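You operate a simulated robot arm through the tools that you are given. There is no shell and no other tool. Be economical: measure what you need, move in short steps, check, and stop when the job is done.

The job below is to be done with a simulated two-armed robot. You get a single attempt, and the scene is never put back.

## Task
Take the bench cloth from the top of the camera bench and lay it out flat on the top of the microscope bench.

Only the result counts: the job must be done as asked and must still hold three seconds after the hand-in. Knocking over, shifting, dropping, spilling or breaking anything else fails it. Flat cloth is picked up by pressing the open fingertips on it (5 to 10 N) and closing them slowly along it; thin cloth reads only 2 to 8 mm in the jaws.

## Robot
Two 7-joint arms with two-finger parallel grippers on one trunk, on a base that drives. Base frame: it is fixed to the floor where the robot stands at the start and does not move with it; the origin is under the middle of the robot, x ahead of it, y to its left, z up; the surface under the hand at the start is at about z = 0.92. Readings come in m, rad, newtons and seconds.
The left shoulder is at the start at [0.08, 0.131, 0.947], the right one opposite. With the tool pointing down near the work surface each hand reaches from about 0.36 to 0.84 m from the robot's upright axis, wherever it stands, measured 20 degrees to its own side. Places, roughly: top of the microscope bench [-0.9, -2.3, 0.9]. Payload 1.57 kg a hand.
Tool frame (each hand has its own): the origin (TCP) lies between the finger pads and is the grasp point; the fingertips stand 0.03 m ahead of it; z points along the fingers, y is the line along which they close. Largest opening 0.11 m; finger width 0.024, thickness 0.012; the body of the gripper, 0.048 by 0.112 m, starts 0.078 m behind the TCP.
Orientation is told as [roll, pitch, yaw] about the base's x, y, z axes, in that order, counted from this pose: with the fingers straight down and closing along the base's y, the tool's x points along the base's -x, its y along +y and its z along -z.

## Interface
- The arms move only by the tool arm_command. It takes "left_steps", "right_steps" or both (then of equal length, played together; a hand with none holds still); each is text: rows parted by semicolons, each of 7 numbers parted by spaces: the shift along the tool's x, y, z in mm, then the turn, a rotation vector about the tool's x, y, z in rad, then the opening, from 0 (shut) to 1 (fully open). In form: x y z rx ry rz gripper; .... A call has 1 to 12 rows; each row is the pose to reach, as a shift and turn from the pose commanded when the call began, along the tool's axes at that moment. Rows are played at 5 a second. More than 0.05 m and 0.15 rad between two rows, or a gripper value outside its range, and nothing of the call is played. A pose out of reach is approached as far as the arm can. The call stops where the force on the tool passes 40 N (or 10 N more than at its start, if that is more) or the arm is blocked; 0.2 s more then pass. The fingers move at their own pace (about 0.108 m/s each) and stop on an object; they squeeze with about 24 N. The grip force told is the motor's: it shows also when the fingers shut on nothing. Time passes only in rows, and 0.2 s behind the last, so rows that repeat a pose let the fingers close. The reply holds the time, the measured pose of the TCP, the force on the tool along the base axes, the opening and the grip force, in the units named above and with some noise, with the torque about the TCP (base axes, N m) and any sound that the robot's microphone picked up.
- Cameras (640 x 400 px; columns grow to the right, rows downward): "scene" is now at [-0.0543, -0.0284, 1.4282]; the picture's right is [-0.31, -0.95, 0.00], its down [-0.46, 0.15, -0.87] and it looks along [0.83, -0.27, -0.49] (base axes); focal length 260 px, centre (320, 200). "left" rides on the left gripper at [0.07, -0.016, -0.141] in its tool frame; the picture's right is [0.23, 0.97, 0.00], its down [-0.86, 0.20, -0.48] and it looks along [-0.47, 0.11, 0.88] (tool axes); focal length 222 px, centre (320, 200). "right" rides on the right gripper at [0.07, 0.016, -0.141] in its tool frame; the picture's right is [-0.23, 0.97, 0.00], its down [-0.85, -0.20, -0.48] and it looks along [-0.47, -0.11, 0.88] (tool axes); focal length 222 px, centre (320, 200). There is no depth. A picture from a camera that has moved, and an enlarged one, comes with that camera's place and axes in the base frame and with its lens.
- grab_frame(camera): a new picture of that camera. The clock stands still meanwhile.
- roll_base(legs): drives the robot by 1 to 6 legs, each [ahead, left, turn to the left] in m, m and rad, along the robot's own axes; the way and the turn of a leg run together, so that a leg with both is an arc; at most 1.5 m and 3.142 rad a leg. The arms and the cameras ride along, it lands a little off, and it stops where it bumps. It gives what a move gives.
- turn_head(pan, tilt): turns the head with the scene camera to pan (to the left, within 1.902 rad either way) and tilt (down, from -0.506 to 1.204), counted from straight ahead of the robot. It gives what a move gives.
- enlarge(camera, box): a new picture of the part [left, top, right, bottom] of that camera's present view, enlarged. The clock stands still meanwhile.
- sign_off(): hands the job in; it is judged then, once.

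Work in short steps. Places have to be worked out from the pictures, the camera data and where the tool is seen: move nearer, look again, correct. Check each grasp and each placing, and mend what went wrong. You have 120 turns and 92 pictures in all, those below and enlarged ones among them. Open the grippers and draw the arms clear of the work before you hand the job in, unless the task says otherwise; then end with one line.

The tools are called after "Call:" as name(argument=value, ...) on one line, values as JSON. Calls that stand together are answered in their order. arm_command: Moves the arms, as the interface text tells. Its arguments: {"type":"object","properties":{"left_steps":{"type":"string"},"right_steps":{"type":"string"}},"required":[]} The other tools are called the same way: roll_base (legs) drives the base; turn_head (pan, tilt) turns the head that bears the scene camera; grab_frame (camera) takes a picture; enlarge (camera, box) takes an enlarged picture of a part of a camera's view; sign_off () hands the job in.

At the start:

```text
time_s: 0.0
left_ee_pos: [0.6553, -0.0362, 1.0936]
left_orientation: [0.001, 0.002, 0.0]
left_ft_force: [-0.4, -0.1, 0.1]
left_ft_torque: [-0.02, 0.0, -0.03]
left_opening: 0.11
left_gripper_force: 0.1
right_ee_pos: [0.4262, -0.5667, 1.1479]
right_orientation: [0.001, 0.0, -0.001]
right_ft_force: [0.3, 0.4, 0.7]
right_ft_torque: [0.0, 0.0, 0.01]
right_opening: 0.1101
right_gripper_force: 0.1
robot x, y, heading: [0.0015, -0.001, 0.004]
head pan, tilt: [-0.319, 0.508]
```

scene: 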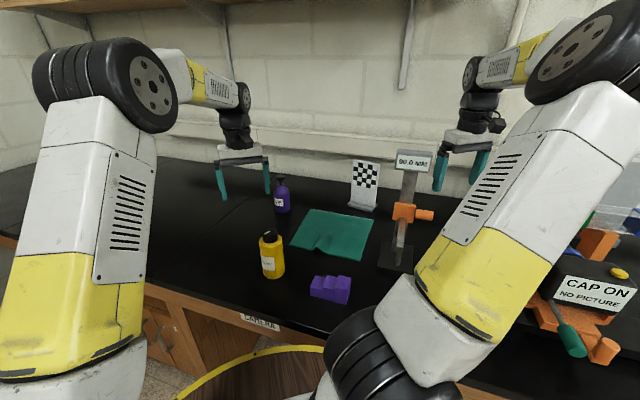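
right: 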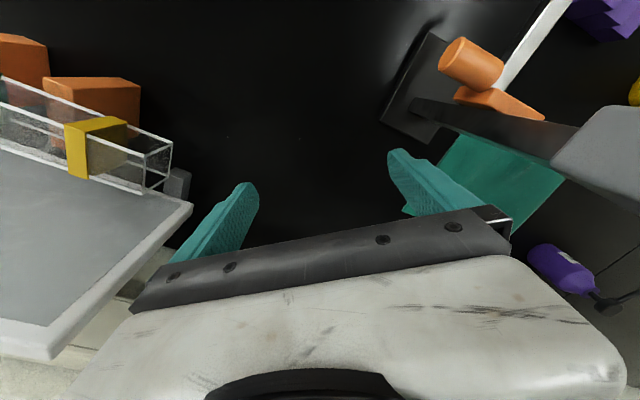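
left: 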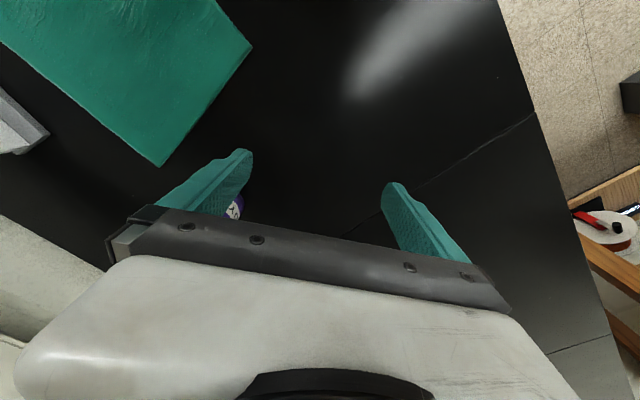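

The cloth looks to be about 0.24 × 0.21 m, centred near (0.60, -0.29), with a stand by its right corner. I'll look closer at the cloth, then across at the microscope bench.

Call:
enlarge(camera="scene", box=[220, 130, 460, 310])

Call:
turn_head(pan=-1.85, tilt=0.3)

Call:
grab_frame(camera="scene")

```text
2.22 times, centred on (340, 220) of scene
camera zoom: at [-0.0543, -0.0284, 1.4282], right [-0.31, -0.95, 0.0], down [-0.46, 0.15, -0.87], along [0.83, -0.27, -0.49], focal length 578 px, centre (276, 156)
```

zoom: 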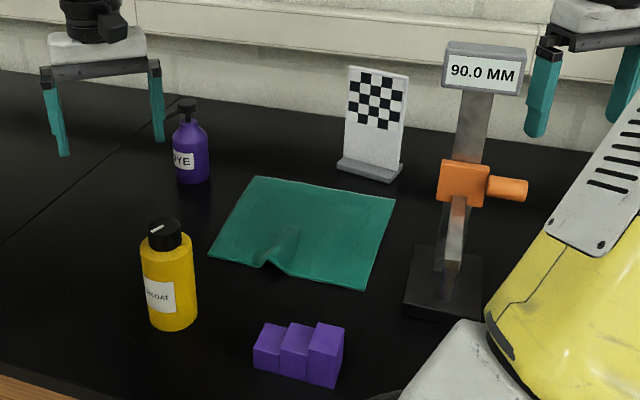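

```text
time_s: 1.6
left_ee_pos: [0.6547, -0.0367, 1.0943]
left_orientation: [0.001, 0.001, 0.001]
left_ft_force: [-0.5, -0.3, -0.4]
left_ft_torque: [-0.03, 0.04, 0.02]
left_opening: 0.1096
left_gripper_force: 0.0
right_ee_pos: [0.4253, -0.5657, 1.1478]
right_orientation: [0.001, 0.0, 0.0]
right_ft_force: [-1.1, 0.3, 0.1]
right_ft_torque: [-0.01, -0.04, -0.03]
right_opening: 0.1098
right_gripper_force: 0.1
robot x, y, heading: [0.0041, 0.0008, -0.001]
head pan, tilt: [-1.85, 0.3]
```

```text
87 pictures are left
camera scene: at [-0.1662, -0.0897, 1.4473], right [-0.96, 0.28, 0.0], down [0.08, 0.28, -0.96], along [-0.26, -0.92, -0.3], focal length 260 px, centre (320, 200)
```

scene: 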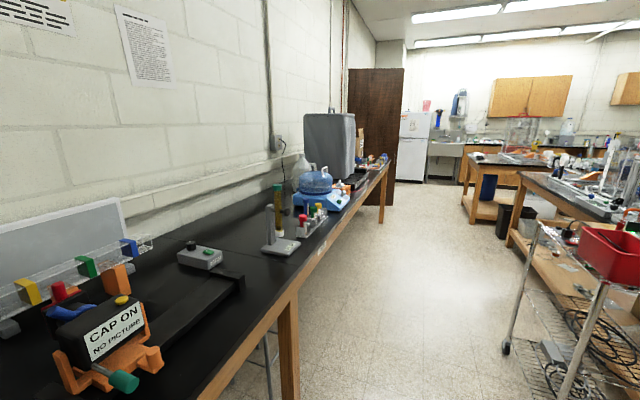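

The benches run in a row along the wall, direction about (-0.58, -0.81), and the microscope bench is further down. I'll enlarge that area.

Call:
enlarge(camera="scene", box=[230, 110, 430, 260])

```text
2.67 times, centred on (330, 185) of scene
camera zoom: at [-0.1662, -0.0897, 1.4473], right [-0.96, 0.28, 0.0], down [0.08, 0.28, -0.96], along [-0.26, -0.92, -0.3], focal length 693 px, centre (293, 240)
```

zoom: 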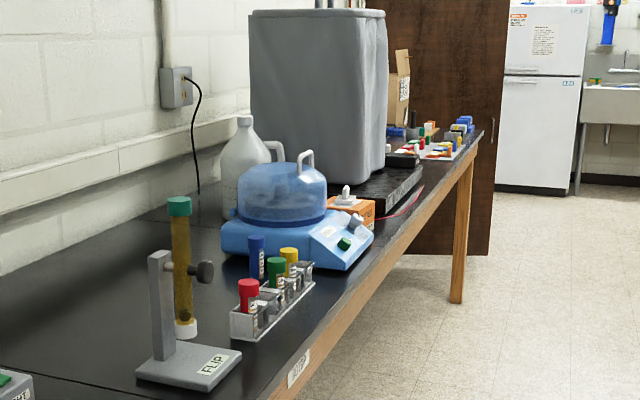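

The microscope bench (with the grey covered microscope) is past the spinner. First I'll turn to square up with the cloth, so I raise both hands clear of the tall stand and look at it again.

Call:
arm_command(left_steps="0 0 -45 0 0 0 1; 0 0 -90 0 0 0 1; 0 0 -135 0 0 0 1; 0 0 -180 0 0 0 1; 0 0 -220 0 0 0 1", right_steps="0 0 -45 0 0 0 1; 0 0 -90 0 0 0 1; 0 0 -135 0 0 0 1; 0 0 -180 0 0 0 1; 0 0 -220 0 0 0 1")

Call:
turn_head(pan=-0.4, tilt=0.6)

Call:
grab_frame(camera="scene")

```text
time_s: 2.8
left_ee_pos: [0.6527, -0.0374, 1.2846]
left_orientation: [0.0, -0.001, 0.0]
left_ft_force: [0.1, -0.4, -0.5]
left_ft_torque: [0.02, 0.01, 0.0]
left_opening: 0.1104
left_gripper_force: 0.0
left hand out of reach, approached as far as the arm can: row 5
right_ee_pos: [0.4246, -0.5637, 1.3495]
right_orientation: [-0.002, 0.001, 0.001]
right_ft_force: [-0.3, 0.2, -1.1]
right_ft_torque: [0.05, 0.0, 0.02]
right_opening: 0.1099
right_gripper_force: 0.1
right hand out of reach, approached as far as the arm can: row 5
robot x, y, heading: [0.0003, 0.0018, 0.001]
head pan, tilt: [-1.85, 0.3]
```

```text
time_s: 4.4
left_ee_pos: [0.6541, -0.0365, 1.2854]
left_orientation: [-0.001, -0.003, 0.001]
left_ft_force: [-0.8, -0.3, -0.4]
left_ft_torque: [0.02, 0.03, 0.0]
left_opening: 0.1101
left_gripper_force: 0.0
right_ee_pos: [0.424, -0.5639, 1.3484]
right_orientation: [-0.002, -0.002, 0.0]
right_ft_force: [0.0, 0.1, 0.7]
right_ft_torque: [0.0, -0.01, 0.0]
right_opening: 0.1099
right_gripper_force: 0.0
robot x, y, heading: [0.0007, -0.0001, -0.002]
head pan, tilt: [-0.4, 0.6]
```

```text
85 pictures are left
camera scene: at [-0.0591, -0.0344, 1.4198], right [-0.39, -0.92, 0.0], down [-0.52, 0.22, -0.83], along [0.76, -0.32, -0.56], focal length 260 px, centre (320, 200)
```

scene: 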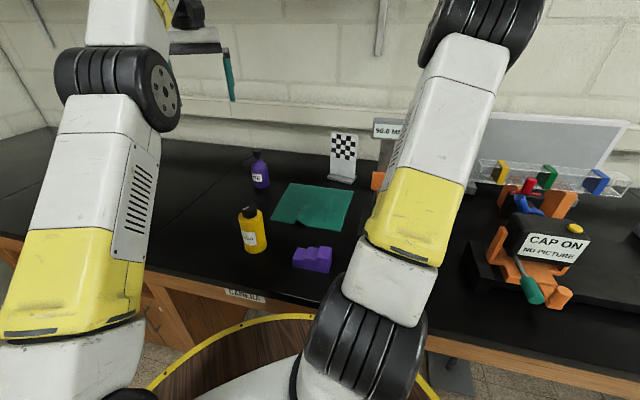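

Both hands are at z≈1.3. I'll draw the left hand back toward its own side so it stays clear of the stand when I rotate.

Call:
arm_command(left_steps="30 30 0 0 0 0 1; 60 60 0 0 0 0 1; 90 90 0 0 0 0 1; 120 120 0 0 0 0 1; 150 150 0 0 0 0 1; 180 180 0 0 0 0 1; 200 210 0 0 0 0 1")

Call:
roll_base(legs=[[-0.1, 0.1, 0], [0, 0, -0.62], [0.05, 0.05, 0]])

Call:
turn_head(pan=0, tilt=0.7)

Call:
grab_frame(camera="scene")

```text
time_s: 6.0
left_ee_pos: [0.454, 0.1737, 1.2837]
left_orientation: [0.0, 0.0, 0.001]
left_ft_force: [-0.6, 0.0, 0.6]
left_ft_torque: [0.0, 0.03, 0.01]
left_opening: 0.11
left_gripper_force: 0.1
right_ee_pos: [0.4258, -0.5645, 1.3485]
right_orientation: [-0.002, -0.001, 0.0]
right_ft_force: [0.3, -0.2, 0.1]
right_ft_torque: [-0.02, 0.05, 0.03]
right_opening: 0.1102
right_gripper_force: 0.1
robot x, y, heading: [-0.0058, -0.0, -0.001]
head pan, tilt: [-0.4, 0.6]
```

```text
time_s: 9.6
left_ee_pos: [0.44, -0.0101, 1.2835]
left_orientation: [0.001, 0.001, -0.615]
left_ft_force: [-1.1, -0.1, -0.3]
left_ft_torque: [0.01, -0.02, 0.0]
left_opening: 0.1098
left_gripper_force: 0.0
right_ee_pos: [-0.0118, -0.5938, 1.3482]
right_orientation: [-0.003, -0.003, -0.618]
right_ft_force: [1.0, 0.7, -0.7]
right_ft_torque: [-0.04, -0.01, 0.0]
right_opening: 0.1099
right_gripper_force: 0.1
robot x, y, heading: [-0.0278, 0.111, -0.618]
head pan, tilt: [-0.4, 0.6]
```

```text
time_s: 10.5
left_ee_pos: [0.4398, -0.0101, 1.2828]
left_orientation: [0.0, 0.0, -0.618]
left_ft_force: [-0.2, 0.6, 0.0]
left_ft_torque: [-0.01, -0.01, -0.02]
left_opening: 0.1099
left_gripper_force: 0.0
right_ee_pos: [-0.0114, -0.594, 1.3492]
right_orientation: [-0.002, -0.001, -0.618]
right_ft_force: [-1.1, 0.7, 0.9]
right_ft_torque: [-0.01, -0.02, 0.0]
right_opening: 0.1103
right_gripper_force: 0.1
robot x, y, heading: [-0.0314, 0.1102, -0.615]
head pan, tilt: [0.0, 0.7]
```

```text
84 pictures are left
camera scene: at [-0.0768, 0.1443, 1.4112], right [-0.58, -0.82, 0.0], down [-0.53, 0.37, -0.77], along [0.62, -0.44, -0.64], focal length 260 px, centre (320, 200)
```

scene: 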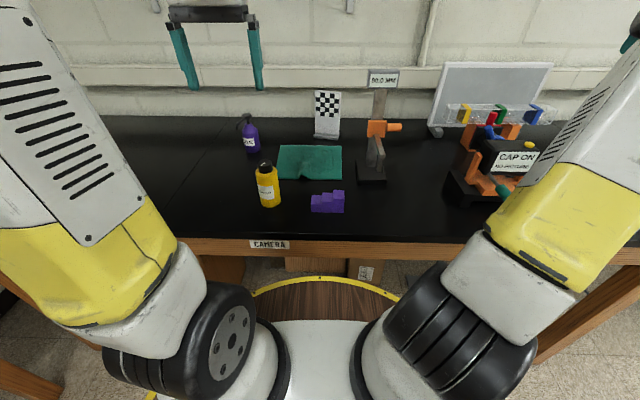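

The robot is now square to the bench. In its frame (fwd, left) the cloth spans fwd .63–.85, left −.075–.145, and the stand is at fwd .61–.72, left −.12 to −.23. I'll bring the right hand inward, high and short of the stand.

Call:
arm_command(right_steps="0 45 0 0 0 0 1; 0 90 0 0 0 0 1; 0 135 0 0 0 0 1; 0 180 0 0 0 0 1; 0 225 0 0 0 0 1; 0 270 0 0 0 0 1; 0 315 0 0 0 0 1; 0 360 0 0 0 0 1; 0 405 0 0 0 0 1; 0 450 0 0 0 0 1; 0 490 0 0 0 0 1")

Call:
grab_frame(camera="scene")

Call:
enlarge(camera="scene", box=[230, 110, 430, 235])

```text
time_s: 12.9
left_ee_pos: [0.4403, -0.0099, 1.2826]
left_orientation: [0.001, -0.001, -0.617]
left_ft_force: [-0.2, -0.1, -0.5]
left_ft_torque: [-0.02, -0.01, 0.02]
left_opening: 0.1099
left_gripper_force: 0.2
right_ee_pos: [0.2708, -0.1902, 1.3483]
right_orientation: [-0.002, 0.0, -0.621]
right_ft_force: [-1.3, 0.2, -0.6]
right_ft_torque: [-0.01, -0.02, 0.03]
right_opening: 0.1102
right_gripper_force: 0.1
robot x, y, heading: [-0.034, 0.1117, -0.614]
head pan, tilt: [0.0, 0.7]
```

```text
83 pictures are left
camera scene: at [-0.0769, 0.1442, 1.4112], right [-0.58, -0.82, 0.0], down [-0.53, 0.37, -0.76], along [0.62, -0.44, -0.64], focal length 260 px, centre (320, 200)
```

scene: 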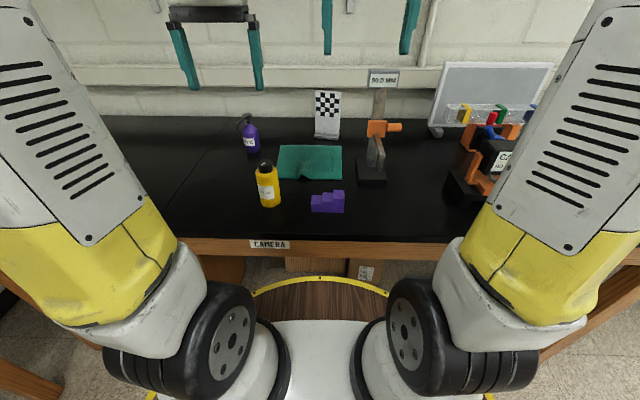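

```text
3.20 times, centred on (330, 172) of scene
camera zoom: at [-0.0769, 0.1442, 1.4112], right [-0.58, -0.82, 0.0], down [-0.53, 0.37, -0.76], along [0.62, -0.44, -0.64], focal length 832 px, centre (288, 288)
```

zoom: 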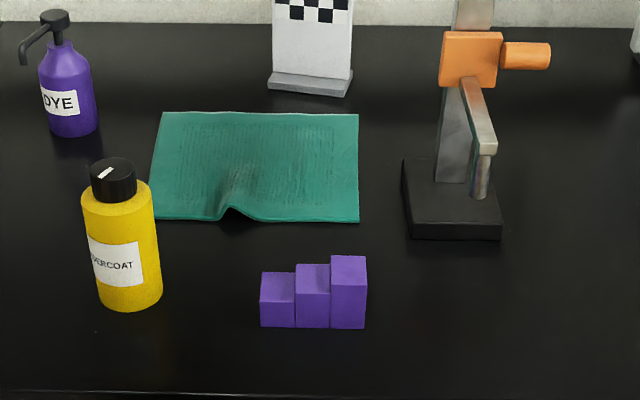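

Both hands go forward high above the near corners: left to (.655, .115), right to (.655, −.035). I'll descend part-way after that and check.

Call:
arm_command(left_steps="-45 -15 0 0 0 0 1; -90 -30 0 0 0 0 0.8; -135 -45 0 0 0 0 0.6; -170 -55 0 0 0 0 0.45; -198 -59 0 0 0 0 0.45; -198 -59 40 0 0 0 0.45; -198 -59 80 0 0 0 0.45", right_steps="-45 15 0 0 0 0 1; -90 30 0 0 0 0 0.8; -135 36 0 0 0 0 0.6; -180 36 0 0 0 0 0.45; -215 36 0 0 0 0 0.45; -232 36 45 0 0 0 0.45; -232 36 90 0 0 0 0.45")

Call:
grab_frame(camera="scene")

Call:
grab_frame(camera="right")

Call:
grab_frame(camera="left")

```text
time_s: 14.5
left_ee_pos: [0.5681, -0.1738, 1.2029]
left_orientation: [0.0, -0.002, -0.616]
left_ft_force: [-0.3, 0.6, 0.2]
left_ft_torque: [-0.01, 0.04, -0.01]
left_opening: 0.0495
left_gripper_force: 0.0
right_ee_pos: [0.4832, -0.2995, 1.2598]
right_orientation: [-0.003, 0.001, -0.616]
right_ft_force: [0.5, 0.4, -0.7]
right_ft_torque: [-0.01, 0.01, -0.02]
right_opening: 0.0495
right_gripper_force: 0.2
right hand out of reach, approached as far as the arm can: row 5
robot x, y, heading: [-0.0322, 0.1121, -0.617]
head pan, tilt: [0.0, 0.7]
```

```text
81 pictures are left
camera scene: at [-0.0763, 0.1442, 1.4112], right [-0.58, -0.82, 0.0], down [-0.53, 0.37, -0.76], along [0.62, -0.44, -0.64], focal length 260 px, centre (320, 200)
```

scene: 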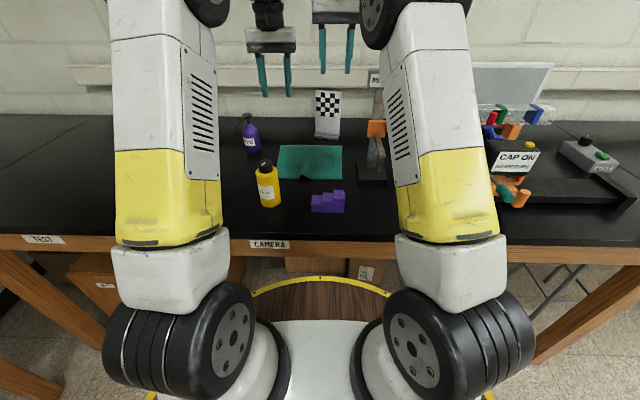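

```text
80 pictures are left
camera right: at [0.4355, -0.2453, 1.4014], right [0.75, 0.66, 0.0], down [0.58, -0.66, 0.48], along [0.32, -0.36, -0.88], focal length 222 px, centre (320, 200)
```

right: 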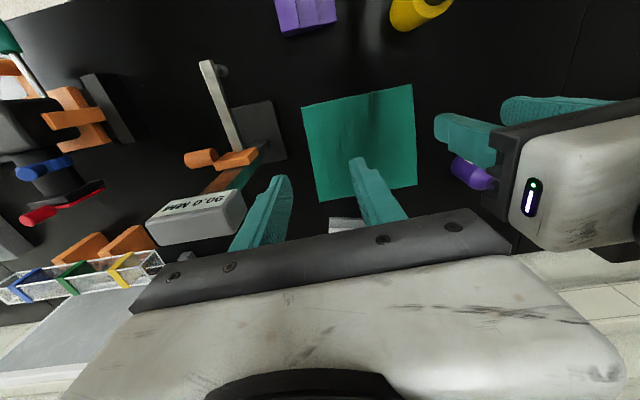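

```text
79 pictures are left
camera left: at [0.5026, -0.1457, 1.3441], right [0.38, 0.93, 0.0], down [0.81, -0.33, 0.48], along [0.44, -0.18, -0.88], focal length 222 px, centre (320, 200)
```

left: 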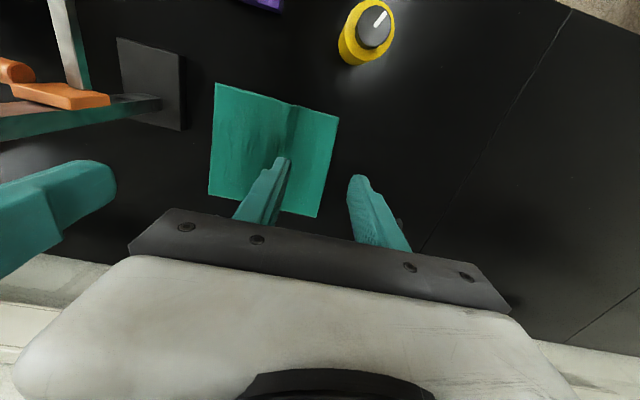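

Both cameras agree on the near corners, C≈(.444,−.309) and D≈(.567,−.140), and the hands are over them as wanted. I'll lower to z≈1.03 with narrower jaws.

Call:
arm_command(left_steps="0 0 35 0 0 0 0.32; 0 0 70 0 0 0 0.32; 0 0 105 0 0 0 0.32; 0 0 140 0 0 0 0.32; 0 0 172 0 0 0 0.32; 0 0 172 0 0 0 0.32", right_steps="0 0 45 0 0 0 0.32; 0 0 90 0 0 0 0.32; 0 0 135 0 0 0 0.32; 0 0 180 0 0 0 0.32; 0 0 215 0 0 0 0.32; 0 0 230 0 0 0 0.32")

Call:
grab_frame(camera="scene")

Call:
grab_frame(camera="right")

Call:
grab_frame(camera="left")

```text
time_s: 15.9
left_ee_pos: [0.5656, -0.1701, 1.0306]
left_orientation: [0.001, 0.0, -0.617]
left_ft_force: [0.2, 0.4, -0.4]
left_ft_torque: [-0.03, -0.01, -0.02]
left_opening: 0.0353
left_gripper_force: 0.0
right_ee_pos: [0.4816, -0.299, 1.03]
right_orientation: [-0.001, 0.0, -0.618]
right_ft_force: [0.0, 0.3, 0.4]
right_ft_torque: [0.05, -0.04, -0.01]
right_opening: 0.0352
right_gripper_force: 0.0
robot x, y, heading: [-0.0327, 0.1101, -0.617]
head pan, tilt: [0.0, 0.7]
```

```text
78 pictures are left
camera scene: at [-0.0767, 0.1444, 1.4112], right [-0.58, -0.82, 0.0], down [-0.53, 0.37, -0.76], along [0.62, -0.44, -0.64], focal length 260 px, centre (320, 200)
```

scene: 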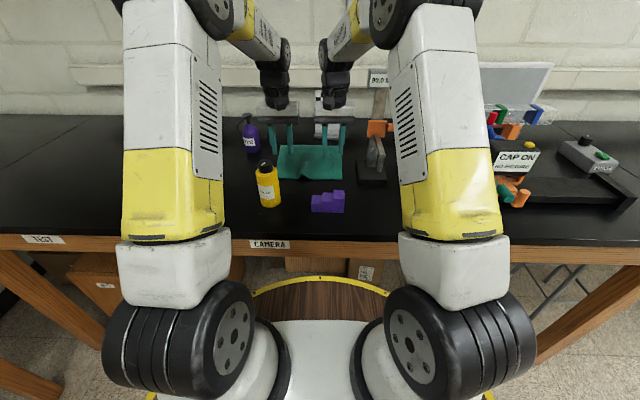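

```text
77 pictures are left
camera right: at [0.4339, -0.2457, 1.1713], right [0.75, 0.66, 0.0], down [0.58, -0.66, 0.48], along [0.32, -0.36, -0.88], focal length 222 px, centre (320, 200)
```

right: 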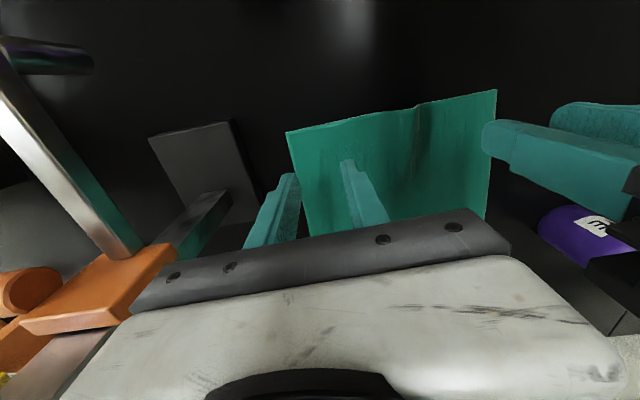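

```text
76 pictures are left
camera left: at [0.5009, -0.1438, 1.1722], right [0.38, 0.93, 0.0], down [0.81, -0.33, 0.48], along [0.44, -0.18, -0.88], focal length 222 px, centre (320, 200)
```

left: 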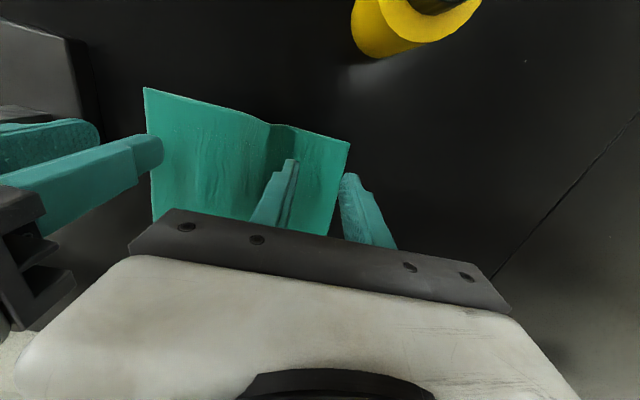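

Geometry confirms outer fingers sit just at/inside the cloth's edges and arms are clear. I lower to z≈.955, just above contact, nudging the left hand 5 mm inward.

Call:
arm_command(left_steps="0 -5 30 0 0 0 0.32; 0 -5 60 0 0 0 0.32; 0 -5 72 0 0 0 0.32; 0 -5 76 0 0 0 0.32", right_steps="0 0 30 0 0 0 0.32; 0 0 60 0 0 0 0.32; 0 0 72 0 0 0 0.32; 0 0 76 0 0 0 0.32")

```text
time_s: 16.9
left_ee_pos: [0.5641, -0.1739, 0.9558]
left_orientation: [-0.001, -0.001, -0.614]
left_ft_force: [0.7, -0.1, 2.8]
left_ft_torque: [0.0, -0.02, -0.01]
left_opening: 0.0354
left_gripper_force: 0.1
right_ee_pos: [0.4813, -0.2996, 0.9533]
right_orientation: [0.0, -0.003, -0.618]
right_ft_force: [-1.2, -0.1, 12.3]
right_ft_torque: [0.03, 0.07, 0.02]
right_opening: 0.0351
right_gripper_force: 0.0
robot x, y, heading: [-0.0303, 0.1149, -0.623]
head pan, tilt: [0.0, 0.7]
```

Contact: right 12 N, left 3 N. I trim the right up 0.7 mm and the left down 1 mm, then close slowly.

Call:
arm_command(left_steps="0 0 1 0 0 0 0.32; 0 0 1 0 0 0 0.28; 0 0 1 0 0 0 0.24; 0 0 1 0 0 0 0.2; 0 0 1 0 0 0 0.16; 0 0 1 0 0 0 0.12; 0 0 1 0 0 0 0.08; 0 0 1 0 0 0 0.04; 0 0 1 0 0 0 0; 0 0 1 0 0 0 0; 0 0 1 0 0 0 0", right_steps="0 0 -0.7 0 0 0 0.32; 0 0 -0.7 0 0 0 0.28; 0 0 -0.7 0 0 0 0.24; 0 0 -0.7 0 0 0 0.2; 0 0 -0.7 0 0 0 0.16; 0 0 -0.7 0 0 0 0.12; 0 0 -0.7 0 0 0 0.08; 0 0 -0.7 0 0 0 0.04; 0 0 -0.7 0 0 0 0; 0 0 -0.7 0 0 0 0; 0 0 -0.7 0 0 0 0")

Call:
grab_frame(camera="right")

Call:
grab_frame(camera="left")

```text
time_s: 19.3
left_ee_pos: [0.5648, -0.1762, 0.9546]
left_orientation: [0.001, 0.0, -0.618]
left_ft_force: [-0.8, -0.9, 3.9]
left_ft_torque: [-0.01, -0.02, -0.03]
left_opening: 0.0
left_gripper_force: 21.2
right_ee_pos: [0.4835, -0.2986, 0.954]
right_orientation: [-0.002, -0.002, -0.618]
right_ft_force: [1.4, -0.7, 13.1]
right_ft_torque: [0.05, -0.03, -0.03]
right_opening: 0.0126
right_gripper_force: 23.7
robot x, y, heading: [-0.0311, 0.1131, -0.615]
head pan, tilt: [0.0, 0.7]
```

```text
75 pictures are left
camera right: at [0.4345, -0.2446, 1.0951], right [0.75, 0.66, 0.0], down [0.58, -0.66, 0.48], along [0.32, -0.36, -0.88], focal length 222 px, centre (320, 200)
```

right: 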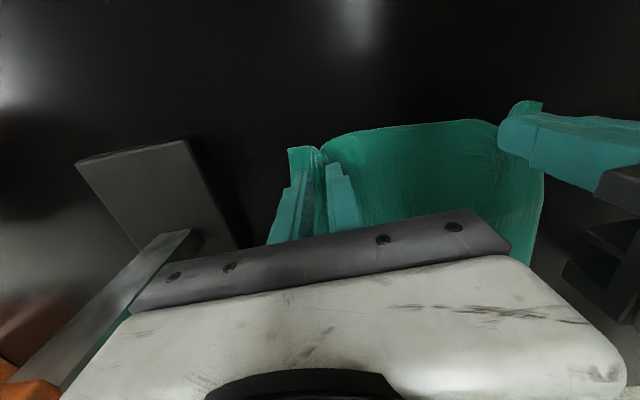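

```text
74 pictures are left
camera left: at [0.4986, -0.1481, 1.0948], right [0.38, 0.93, 0.0], down [0.81, -0.33, 0.48], along [0.44, -0.18, -0.88], focal length 222 px, centre (320, 200)
```

left: 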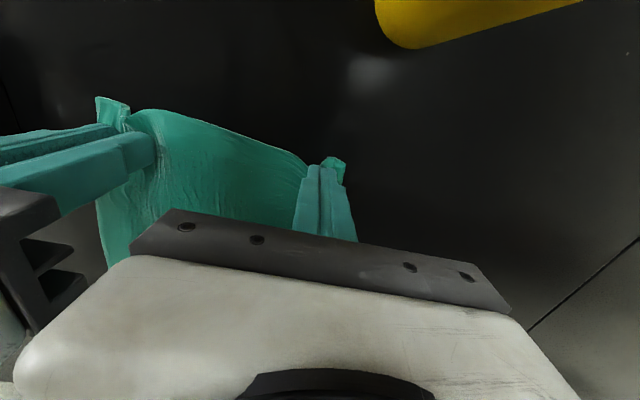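

Right jaws hold a bunch (12.6 mm), but the left shut on nothing (0 mm; only about 4 N of press). I lift the left slightly, reopen, and press again harder.

Call:
arm_command(left_steps="0 0 -8 0 0 0 0; 0 0 -8 0 0 0 0.32; 0 0 -8 0 0 0 0.32; 0 0 -3 0 0 0 0.32; 0 0 0 0 0 0 0.32; 0 0 1.2 0 0 0 0.32; 0 0 1.2 0 0 0 0.32")

Call:
grab_frame(camera="left")

```text
time_s: 20.9
left_ee_pos: [0.563, -0.1751, 0.9539]
left_orientation: [0.0, 0.002, -0.619]
left_ft_force: [-2.1, 1.7, 8.4]
left_ft_torque: [0.06, 0.06, -0.02]
left_opening: 0.0348
left_gripper_force: 0.1
right_ee_pos: [0.4809, -0.2983, 0.9536]
right_orientation: [-0.001, -0.002, -0.618]
right_ft_force: [1.6, -1.3, 13.4]
right_ft_torque: [-0.02, -0.02, 0.01]
right_opening: 0.0125
right_gripper_force: 24.2
robot x, y, heading: [-0.0315, 0.1101, -0.62]
head pan, tilt: [0.0, 0.7]
```

```text
73 pictures are left
camera left: at [0.4982, -0.1479, 1.0942], right [0.38, 0.93, 0.0], down [0.81, -0.33, 0.48], along [0.44, -0.18, -0.88], focal length 222 px, centre (320, 200)
```

left: 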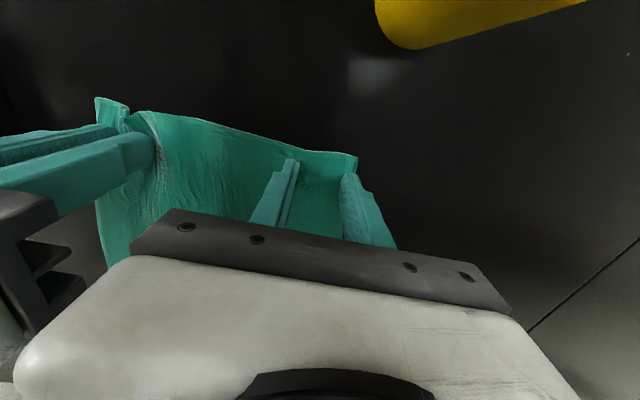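

Left presses at 8.4 N with both fingers on the cloth, so I close it slowly.

Call:
arm_command(left_steps="0 0 0 0 0 0 0.29; 0 0 0 0 0 0 0.26; 0 0 0 0 0 0 0.23; 0 0 0 0 0 0 0.2; 0 0 0 0 0 0 0.17; 0 0 0 0 0 0 0.14; 0 0 0 0 0 0 0.11; 0 0 0 0 0 0 0.08; 0 0 0 0 0 0 0.05; 0 0 0 0 0 0 0.02; 0 0 0 0 0 0 0; 0 0 0 0 0 0 0")

Call:
grab_frame(camera="left")

```text
time_s: 23.5
left_ee_pos: [0.5644, -0.1753, 0.9544]
left_orientation: [-0.002, 0.001, -0.617]
left_ft_force: [-1.8, -3.3, 10.8]
left_ft_torque: [-0.09, 0.05, -0.03]
left_opening: 0.004
left_gripper_force: 24.4
right_ee_pos: [0.4829, -0.2991, 0.9544]
right_orientation: [-0.003, -0.001, -0.619]
right_ft_force: [2.1, -0.8, 13.0]
right_ft_torque: [-0.03, -0.07, -0.03]
right_opening: 0.0125
right_gripper_force: 24.1
robot x, y, heading: [-0.033, 0.1092, -0.615]
head pan, tilt: [0.0, 0.7]
```

```text
72 pictures are left
camera left: at [0.4981, -0.1482, 1.0941], right [0.38, 0.93, 0.0], down [0.81, -0.33, 0.48], along [0.44, -0.18, -0.88], focal length 222 px, centre (320, 200)
```

left: 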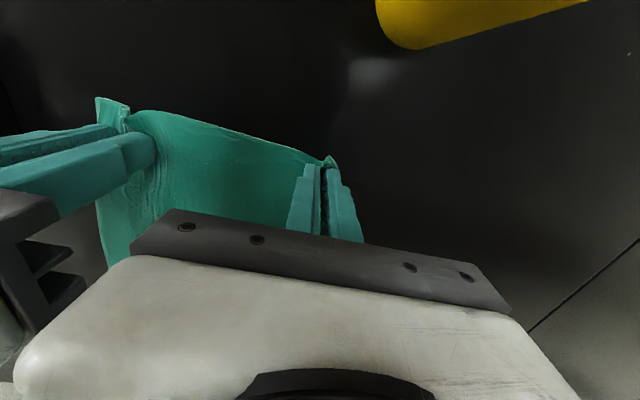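

Left now holds 4 mm of cloth. I lift both hands together slowly and check the hold.

Call:
arm_command(left_steps="0 0 -15 0 0 0 0; 0 0 -35 0 0 0 0; 0 0 -60 0 0 0 0; 0 0 -85 0 0 0 0; 0 0 -110 0 0 0 0; 0 0 -135 0 0 0 0", right_steps="0 0 -15 0 0 0 0; 0 0 -35 0 0 0 0; 0 0 -60 0 0 0 0; 0 0 -85 0 0 0 0; 0 0 -110 0 0 0 0; 0 0 -135 0 0 0 0")

Call:
enlarge(camera="scene", box=[220, 40, 440, 230])

```text
time_s: 24.9
left_ee_pos: [0.564, -0.1753, 1.0894]
left_orientation: [0.0, 0.0, -0.618]
left_ft_force: [-0.8, -1.1, -0.1]
left_ft_torque: [0.0, 0.01, 0.0]
left_opening: 0.0036
left_gripper_force: 24.8
right_ee_pos: [0.4831, -0.2977, 1.0887]
right_orientation: [-0.001, -0.001, -0.619]
right_ft_force: [1.6, 0.5, 0.1]
right_ft_torque: [0.02, -0.03, -0.01]
right_opening: 0.0114
right_gripper_force: 23.9
robot x, y, heading: [-0.0297, 0.115, -0.615]
head pan, tilt: [0.0, 0.7]
```

```text
2.11 times, centred on (330, 135) of scene
camera zoom: at [-0.0765, 0.1442, 1.4112], right [-0.58, -0.82, 0.0], down [-0.53, 0.37, -0.76], along [0.62, -0.44, -0.64], focal length 547 px, centre (299, 337)
```

zoom: 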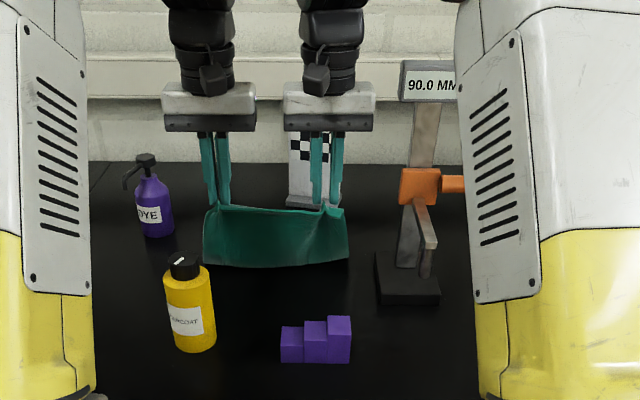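

The cloth is held at both ends. I'll lift to z≈1.35 while drawing in slightly so it passes well above the bottle (top ≈1.07).

Call:
arm_command(left_steps="0 0 -30 0 0 0 0; 0 0 -60 0 0 0 0; 0 0 -90 0 0 0 0; 0 0 -120 0 0 0 0; 0 0 -150 0 0 0 0; 15 0 -175 0 0 0 0; 30 0 -200 0 0 0 0; 45 0 -225 0 0 0 0; 60 0 -250 0 0 0 0; 60 0 -265 0 0 0 0", right_steps="0 0 -30 0 0 0 0; 0 0 -60 0 0 0 0; 0 0 -90 0 0 0 0; 0 0 -120 0 0 0 0; 0 0 -150 0 0 0 0; 15 0 -175 0 0 0 0; 30 0 -200 0 0 0 0; 45 0 -225 0 0 0 0; 60 0 -250 0 0 0 0; 60 0 -265 0 0 0 0")

Call:
grab_frame(camera="scene")

```text
time_s: 27.1
left_ee_pos: [0.5137, -0.1412, 1.3523]
left_orientation: [0.001, -0.001, -0.616]
left_ft_force: [-2.0, -0.5, 0.2]
left_ft_torque: [0.03, 0.01, 0.0]
left_opening: 0.0037
left_gripper_force: 24.0
right_ee_pos: [0.4338, -0.2623, 1.353]
right_orientation: [-0.002, -0.002, -0.617]
right_ft_force: [0.5, 1.0, 0.4]
right_ft_torque: [0.01, -0.04, -0.02]
right_opening: 0.0118
right_gripper_force: 24.0
robot x, y, heading: [-0.0337, 0.1125, -0.614]
head pan, tilt: [0.0, 0.7]
```

```text
70 pictures are left
camera scene: at [-0.0768, 0.1444, 1.4112], right [-0.58, -0.82, 0.0], down [-0.53, 0.37, -0.76], along [0.62, -0.44, -0.64], focal length 260 px, centre (320, 200)
```

scene: 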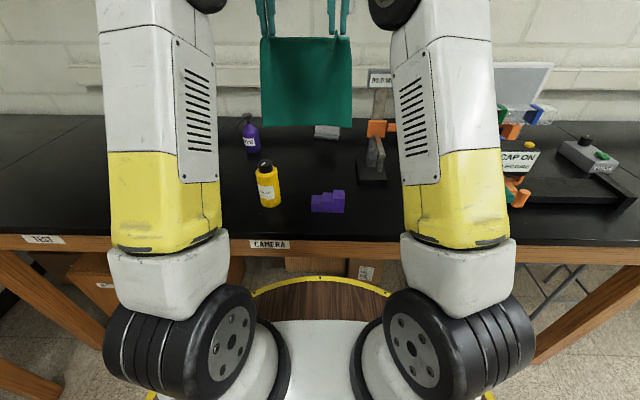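

The cloth hangs cleanly. I draw the hands in, back off 0.22 m from the bench and look along the aisle to the right.

Call:
arm_command(left_steps="40 0 0 0 0 0 0; 80 0 0 0 0 0 0; 120 0 0 0 0 0 0; 160 0 0 0 0 0 0", right_steps="40 0 0 0 0 0 0; 80 0 0 0 0 0 0; 120 0 0 0 0 0 0; 160 0 0 0 0 0 0")

Call:
roll_base(legs=[[-0.22, 0, 0]])

Call:
turn_head(pan=-1.3, tilt=0.5)

Call:
grab_frame(camera="scene")

```text
time_s: 28.1
left_ee_pos: [0.3855, -0.0493, 1.3524]
left_orientation: [0.003, 0.0, -0.618]
left_ft_force: [0.5, -1.3, -0.5]
left_ft_torque: [0.01, 0.06, 0.03]
left_opening: 0.0039
left_gripper_force: 23.9
right_ee_pos: [0.3036, -0.1705, 1.3516]
right_orientation: [-0.002, 0.0, -0.618]
right_ft_force: [0.8, 0.4, -0.9]
right_ft_torque: [0.04, 0.0, -0.02]
right_opening: 0.0115
right_gripper_force: 23.9
robot x, y, heading: [-0.0306, 0.1133, -0.614]
head pan, tilt: [0.0, 0.7]
```

```text
time_s: 29.8
left_ee_pos: [0.2071, 0.0776, 1.3534]
left_orientation: [0.0, 0.001, -0.617]
left_ft_force: [-0.8, -0.9, 0.4]
left_ft_torque: [0.0, 0.0, 0.04]
left_opening: 0.0041
left_gripper_force: 23.8
right_ee_pos: [0.1244, -0.0439, 1.3521]
right_orientation: [-0.003, -0.002, -0.618]
right_ft_force: [1.1, 0.3, 0.9]
right_ft_torque: [0.01, 0.02, -0.04]
right_opening: 0.0116
right_gripper_force: 24.0
robot x, y, heading: [-0.2082, 0.2425, -0.616]
head pan, tilt: [0.0, 0.7]
```

```text
time_s: 31.2
left_ee_pos: [0.2062, 0.0775, 1.3529]
left_orientation: [0.001, -0.001, -0.618]
left_ft_force: [-0.5, -0.4, 0.1]
left_ft_torque: [0.02, 0.0, 0.02]
left_opening: 0.004
left_gripper_force: 23.6
right_ee_pos: [0.1252, -0.0434, 1.3517]
right_orientation: [-0.001, -0.002, -0.619]
right_ft_force: [0.8, 0.8, -0.5]
right_ft_torque: [-0.01, -0.02, -0.04]
right_opening: 0.0117
right_gripper_force: 24.4
robot x, y, heading: [-0.2097, 0.2397, -0.614]
head pan, tilt: [-1.3, 0.499]
```

```text
69 pictures are left
camera scene: at [-0.356, 0.2353, 1.4289], right [-0.94, 0.34, 0.0], down [0.16, 0.45, -0.88], along [-0.3, -0.83, -0.48], focal length 260 px, centre (320, 200)
```

scene: 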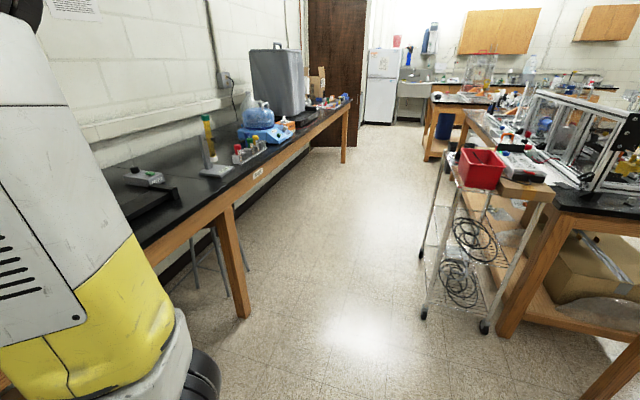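

The aisle is clear, but the cart sits 0.44 m behind my axis line about 1.3 m to the right. I'll strafe right 1.0 m while edging 0.09 m forward, then look again.

Call:
roll_base(legs=[[0.09, -0.4, 0], [0, -0.7, 0]])

Call:
turn_head(pan=-1.1, tilt=0.5)

Call:
grab_frame(camera="scene")

```text
time_s: 37.2
left_ee_pos: [-0.364, -0.8684, 1.3531]
left_orientation: [0.001, 0.002, -0.632]
left_ft_force: [0.1, 0.4, 0.9]
left_ft_torque: [0.03, 0.03, 0.01]
left_opening: 0.0037
left_gripper_force: 23.8
right_ee_pos: [-0.4477, -0.988, 1.3527]
right_orientation: [-0.002, -0.001, -0.632]
right_ft_force: [0.1, 0.6, 0.2]
right_ft_torque: [0.02, -0.01, 0.0]
right_opening: 0.0114
right_gripper_force: 24.3
robot x, y, heading: [-0.7781, -0.7008, -0.632]
head pan, tilt: [-1.3, 0.499]
```

```text
time_s: 37.9
left_ee_pos: [-0.3633, -0.8691, 1.354]
left_orientation: [0.002, -0.001, -0.633]
left_ft_force: [-0.2, 0.6, 0.1]
left_ft_torque: [0.02, 0.02, 0.02]
left_opening: 0.0039
left_gripper_force: 24.2
right_ee_pos: [-0.4479, -0.989, 1.3531]
right_orientation: [-0.001, -0.002, -0.632]
right_ft_force: [1.4, 1.2, 0.6]
right_ft_torque: [0.04, -0.01, -0.02]
right_opening: 0.0115
right_gripper_force: 23.7
robot x, y, heading: [-0.7787, -0.6987, -0.626]
head pan, tilt: [-1.1, 0.499]
```

```text
68 pictures are left
camera scene: at [-0.9058, -0.7081, 1.4289], right [-0.99, 0.16, 0.0], down [0.08, 0.47, -0.88], along [-0.14, -0.87, -0.48], focal length 260 px, centre (320, 200)
```

scene: 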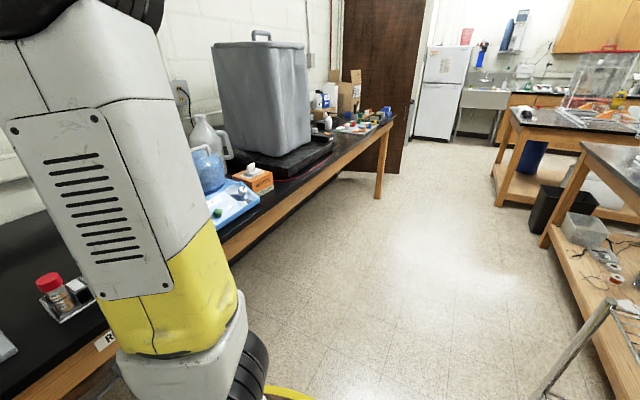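

The grey cover sits near the middle of the microscope bench. I move on another 0.7 m right to see which parts of that bench are free.

Call:
roll_base(legs=[[0, -0.75, 0]])

Call:
turn_head(pan=-0.6, tilt=0.55)

Call:
grab_frame(camera="scene")

```text
time_s: 42.0
left_ee_pos: [-0.8026, -1.4776, 1.3528]
left_orientation: [0.001, -0.001, -0.616]
left_ft_force: [-0.3, -0.2, 0.0]
left_ft_torque: [0.0, 0.05, 0.01]
left_opening: 0.0037
left_gripper_force: 23.8
right_ee_pos: [-0.8843, -1.5988, 1.3518]
right_orientation: [-0.003, -0.002, -0.615]
right_ft_force: [0.4, 0.6, -0.2]
right_ft_torque: [0.0, -0.04, -0.02]
right_opening: 0.0115
right_gripper_force: 24.7
robot x, y, heading: [-1.2202, -1.3156, -0.617]
head pan, tilt: [-1.1, 0.499]
```

```text
time_s: 43.0
left_ee_pos: [-0.802, -1.4769, 1.3524]
left_orientation: [0.0, 0.0, -0.617]
left_ft_force: [-0.9, -0.1, 0.1]
left_ft_torque: [0.02, 0.01, 0.01]
left_opening: 0.0038
left_gripper_force: 23.8
right_ee_pos: [-0.885, -1.5975, 1.3517]
right_orientation: [-0.002, -0.003, -0.617]
right_ft_force: [1.3, 1.3, -1.0]
right_ft_torque: [-0.03, -0.05, -0.01]
right_opening: 0.0117
right_gripper_force: 24.3
robot x, y, heading: [-1.2217, -1.3149, -0.616]
head pan, tilt: [-0.6, 0.55]
```

```text
67 pictures are left
camera scene: at [-1.3036, -1.319, 1.4244], right [-0.94, -0.35, 0.0], down [-0.18, 0.49, -0.85], along [0.3, -0.8, -0.52], focal length 260 px, centre (320, 200)
```

scene: 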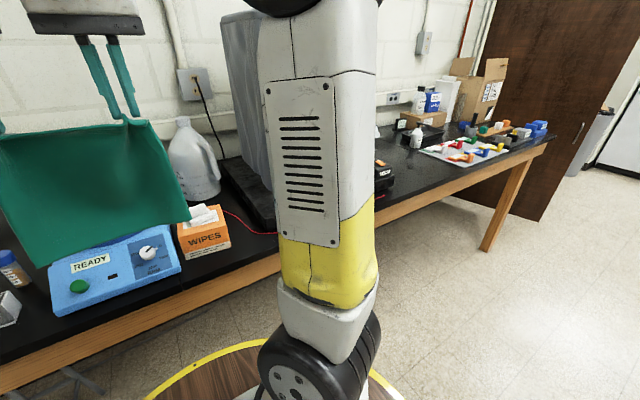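

The right arm hides the stretch between the microscope and the coloured items. I go 0.5 m further right and look straight ahead.

Call:
roll_base(legs=[[0, -0.5, 0]])

Call:
turn_head(pan=-0.1, tilt=0.6)

Call:
grab_frame(camera="scene")

```text
time_s: 45.9
left_ee_pos: [-1.0882, -1.884, 1.3519]
left_orientation: [0.0, -0.001, -0.603]
left_ft_force: [-0.7, -1.6, 0.1]
left_ft_torque: [-0.01, 0.03, 0.0]
left_opening: 0.0038
left_gripper_force: 23.9
right_ee_pos: [-1.1692, -2.0061, 1.3537]
right_orientation: [-0.002, -0.003, -0.604]
right_ft_force: [0.2, 1.3, -0.8]
right_ft_torque: [0.0, -0.05, -0.03]
right_opening: 0.0117
right_gripper_force: 24.3
robot x, y, heading: [-1.5078, -1.7246, -0.604]
head pan, tilt: [-0.6, 0.55]
```

```text
time_s: 46.8
left_ee_pos: [-1.0877, -1.8839, 1.3528]
left_orientation: [0.0, 0.0, -0.605]
left_ft_force: [-0.9, -1.6, -0.6]
left_ft_torque: [0.0, 0.01, -0.03]
left_opening: 0.0039
left_gripper_force: 24.3
right_ee_pos: [-1.1689, -2.0064, 1.3511]
right_orientation: [-0.001, -0.001, -0.604]
right_ft_force: [0.4, 0.3, -0.1]
right_ft_torque: [0.01, -0.02, -0.02]
right_opening: 0.0115
right_gripper_force: 24.0
robot x, y, heading: [-1.5127, -1.7311, -0.605]
head pan, tilt: [-0.099, 0.6]
```

```text
66 pictures are left
camera scene: at [-1.556, -1.7055, 1.4198], right [-0.65, -0.76, 0.0], down [-0.43, 0.37, -0.83], along [0.63, -0.53, -0.56], focal length 260 px, centre (320, 200)
```

scene: 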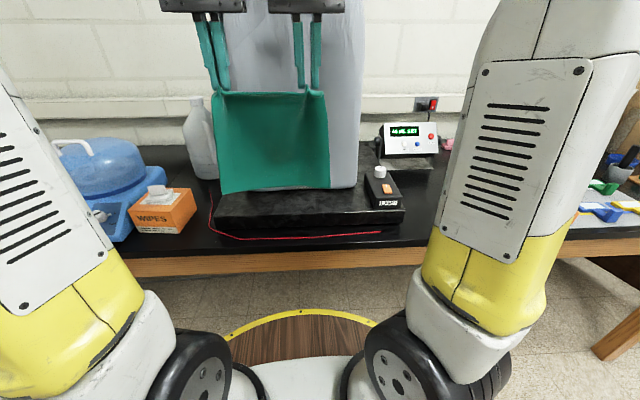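

The microscope platform fills the centre; to its right, behind my arm, there may be free table. I move 0.4 m further right and look.

Call:
roll_base(legs=[[0, -0.4, -0.012]])

Call:
turn_head(pan=0.0, tilt=0.7)

Call:
grab_frame(camera="scene")

```text
time_s: 49.4
left_ee_pos: [-1.3256, -2.2256, 1.3535]
left_orientation: [-0.001, -0.001, -0.613]
left_ft_force: [-0.1, -0.8, -0.2]
left_ft_torque: [-0.02, 0.04, 0.04]
left_opening: 0.0037
left_gripper_force: 23.6
right_ee_pos: [-1.4079, -2.3479, 1.3512]
right_orientation: [-0.002, -0.002, -0.614]
right_ft_force: [1.0, 0.4, -0.3]
right_ft_torque: [0.01, -0.08, -0.05]
right_opening: 0.0114
right_gripper_force: 24.1
robot x, y, heading: [-1.7465, -2.0628, -0.613]
head pan, tilt: [-0.099, 0.6]
```

```text
time_s: 50.0
left_ee_pos: [-1.3248, -2.2261, 1.3534]
left_orientation: [-0.001, 0.0, -0.616]
left_ft_force: [-1.1, -1.2, -0.1]
left_ft_torque: [0.02, 0.04, 0.01]
left_opening: 0.0038
left_gripper_force: 24.0
right_ee_pos: [-1.4073, -2.3467, 1.3521]
right_orientation: [-0.003, -0.003, -0.613]
right_ft_force: [0.5, 0.3, 0.6]
right_ft_torque: [0.01, -0.06, -0.02]
right_opening: 0.0114
right_gripper_force: 23.9
robot x, y, heading: [-1.7447, -2.0644, -0.613]
head pan, tilt: [0.0, 0.7]
```

```text
65 pictures are left
camera scene: at [-1.7885, -2.0335, 1.4112], right [-0.58, -0.82, 0.0], down [-0.53, 0.37, -0.77], along [0.62, -0.44, -0.64], focal length 260 px, centre (320, 200)
```

scene: 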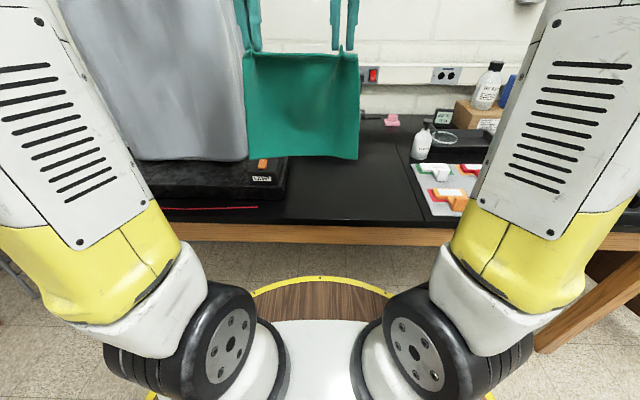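

The table between the microscope platform and the sample mat is free, about 0.42 m wide and over 0.4 m deep. I check the front-edge labels and seams on both sides to confirm this is the microscope bench.

Call:
turn_head(pan=0.75, tilt=0.6)

Call:
grab_frame(camera="scene")

Call:
turn_head(pan=-0.75, tilt=0.6)

Call:
grab_frame(camera="scene")

```text
time_s: 51.1
left_ee_pos: [-1.3257, -2.2263, 1.354]
left_orientation: [0.002, 0.0, -0.614]
left_ft_force: [-0.1, -0.9, 0.0]
left_ft_torque: [-0.01, 0.0, 0.0]
left_opening: 0.0039
left_gripper_force: 24.2
right_ee_pos: [-1.408, -2.347, 1.3522]
right_orientation: [-0.001, -0.003, -0.615]
right_ft_force: [0.3, 1.0, -0.3]
right_ft_torque: [0.03, -0.03, 0.02]
right_opening: 0.0114
right_gripper_force: 23.7
robot x, y, heading: [-1.7382, -2.0675, -0.614]
head pan, tilt: [0.75, 0.6]
```

```text
64 pictures are left
camera scene: at [-1.7703, -1.9726, 1.4198], right [0.13, -0.99, 0.0], down [-0.56, -0.08, -0.82], along [0.82, 0.11, -0.57], focal length 260 px, centre (320, 200)
```

scene: 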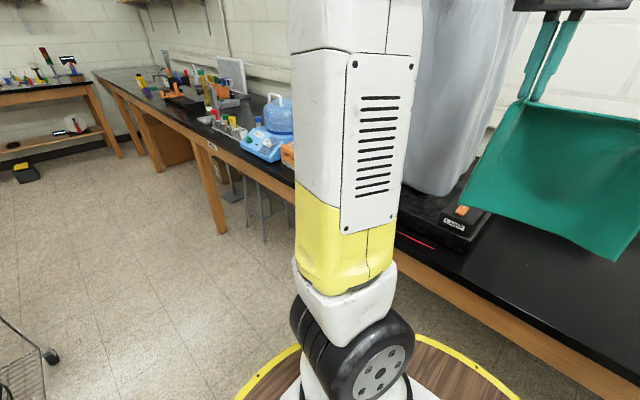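

```text
time_s: 52.7
left_ee_pos: [-1.3263, -2.2263, 1.3529]
left_orientation: [0.0, 0.001, -0.614]
left_ft_force: [0.4, -0.7, 0.4]
left_ft_torque: [0.0, 0.03, 0.02]
left_opening: 0.0039
left_gripper_force: 23.6
right_ee_pos: [-1.4075, -2.3472, 1.3525]
right_orientation: [-0.001, -0.001, -0.614]
right_ft_force: [1.0, 0.3, 0.2]
right_ft_torque: [0.0, -0.03, -0.03]
right_opening: 0.0114
right_gripper_force: 23.7
robot x, y, heading: [-1.7432, -2.0652, -0.614]
head pan, tilt: [-0.75, 0.6]
```

```text
63 pictures are left
camera scene: at [-1.8398, -2.0711, 1.4198], right [-0.98, -0.2, 0.0], down [-0.12, 0.55, -0.83], along [0.17, -0.81, -0.57], focal length 260 px, centre (320, 200)
```

scene: 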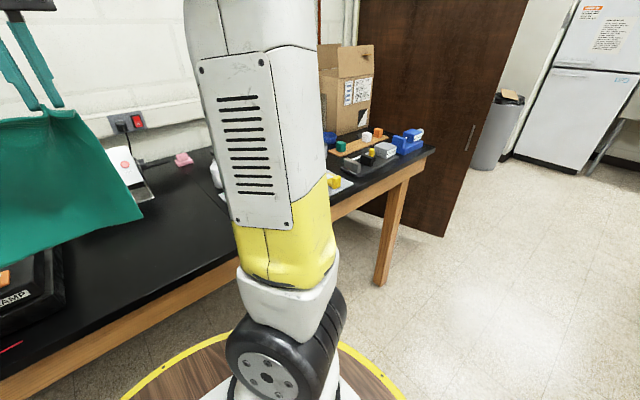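

This long table runs from the leg beyond the spinner to the right end, and its middle matches the given place. I read its edge label to be sure.

Call:
turn_head(pan=0.95, tilt=0.5)

Call:
enlarge(camera="scene", box=[200, 90, 400, 215])

Call:
turn_head(pan=0.45, tilt=0.8)

Call:
grab_frame(camera="scene")

```text
time_s: 54.5
left_ee_pos: [-1.3257, -2.226, 1.3528]
left_orientation: [-0.001, 0.001, -0.613]
left_ft_force: [-0.3, -0.6, 0.0]
left_ft_torque: [-0.02, 0.03, 0.02]
left_opening: 0.0039
left_gripper_force: 24.0
right_ee_pos: [-1.4081, -2.3473, 1.3521]
right_orientation: [-0.001, -0.002, -0.613]
right_ft_force: [0.3, 0.0, 0.0]
right_ft_torque: [0.03, -0.03, -0.03]
right_opening: 0.0113
right_gripper_force: 24.0
robot x, y, heading: [-1.7448, -2.0665, -0.615]
head pan, tilt: [0.949, 0.499]
```

```text
3.20 times, centred on (300, 152) of scene
camera zoom: at [-1.772, -1.9547, 1.4289], right [0.33, -0.94, 0.0], down [-0.45, -0.16, -0.88], along [0.83, 0.29, -0.48], focal length 832 px, centre (384, 352)
```

zoom: 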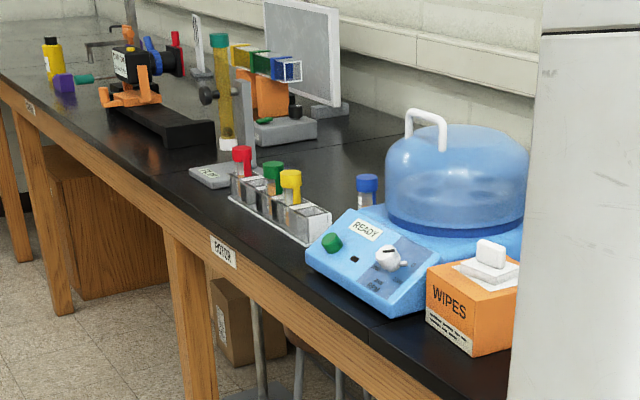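

```text
time_s: 55.4
left_ee_pos: [-1.3257, -2.2252, 1.3543]
left_orientation: [0.0, 0.001, -0.614]
left_ft_force: [-0.6, -0.4, 0.4]
left_ft_torque: [0.03, 0.02, -0.01]
left_opening: 0.0038
left_gripper_force: 24.3
right_ee_pos: [-1.4078, -2.3464, 1.3517]
right_orientation: [-0.002, -0.001, -0.615]
right_ft_force: [0.6, 1.1, -0.2]
right_ft_torque: [0.0, -0.02, -0.04]
right_opening: 0.0115
right_gripper_force: 24.7
robot x, y, heading: [-1.7409, -2.0668, -0.613]
head pan, tilt: [0.45, 0.799]
```

```text
61 pictures are left
camera scene: at [-1.7783, -1.9977, 1.403], right [-0.16, -0.99, 0.0], down [-0.71, 0.12, -0.7], along [0.69, -0.11, -0.72], focal length 260 px, centre (320, 200)
```

scene: 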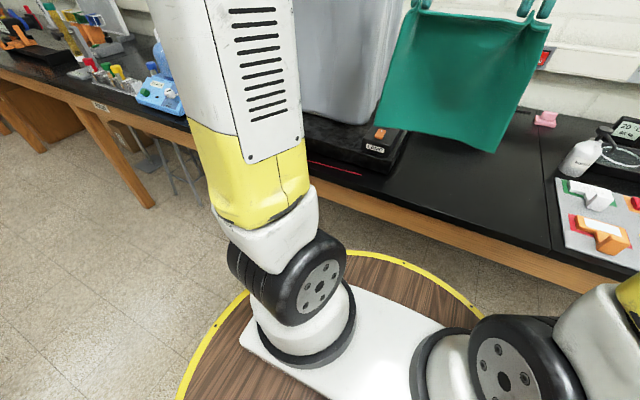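

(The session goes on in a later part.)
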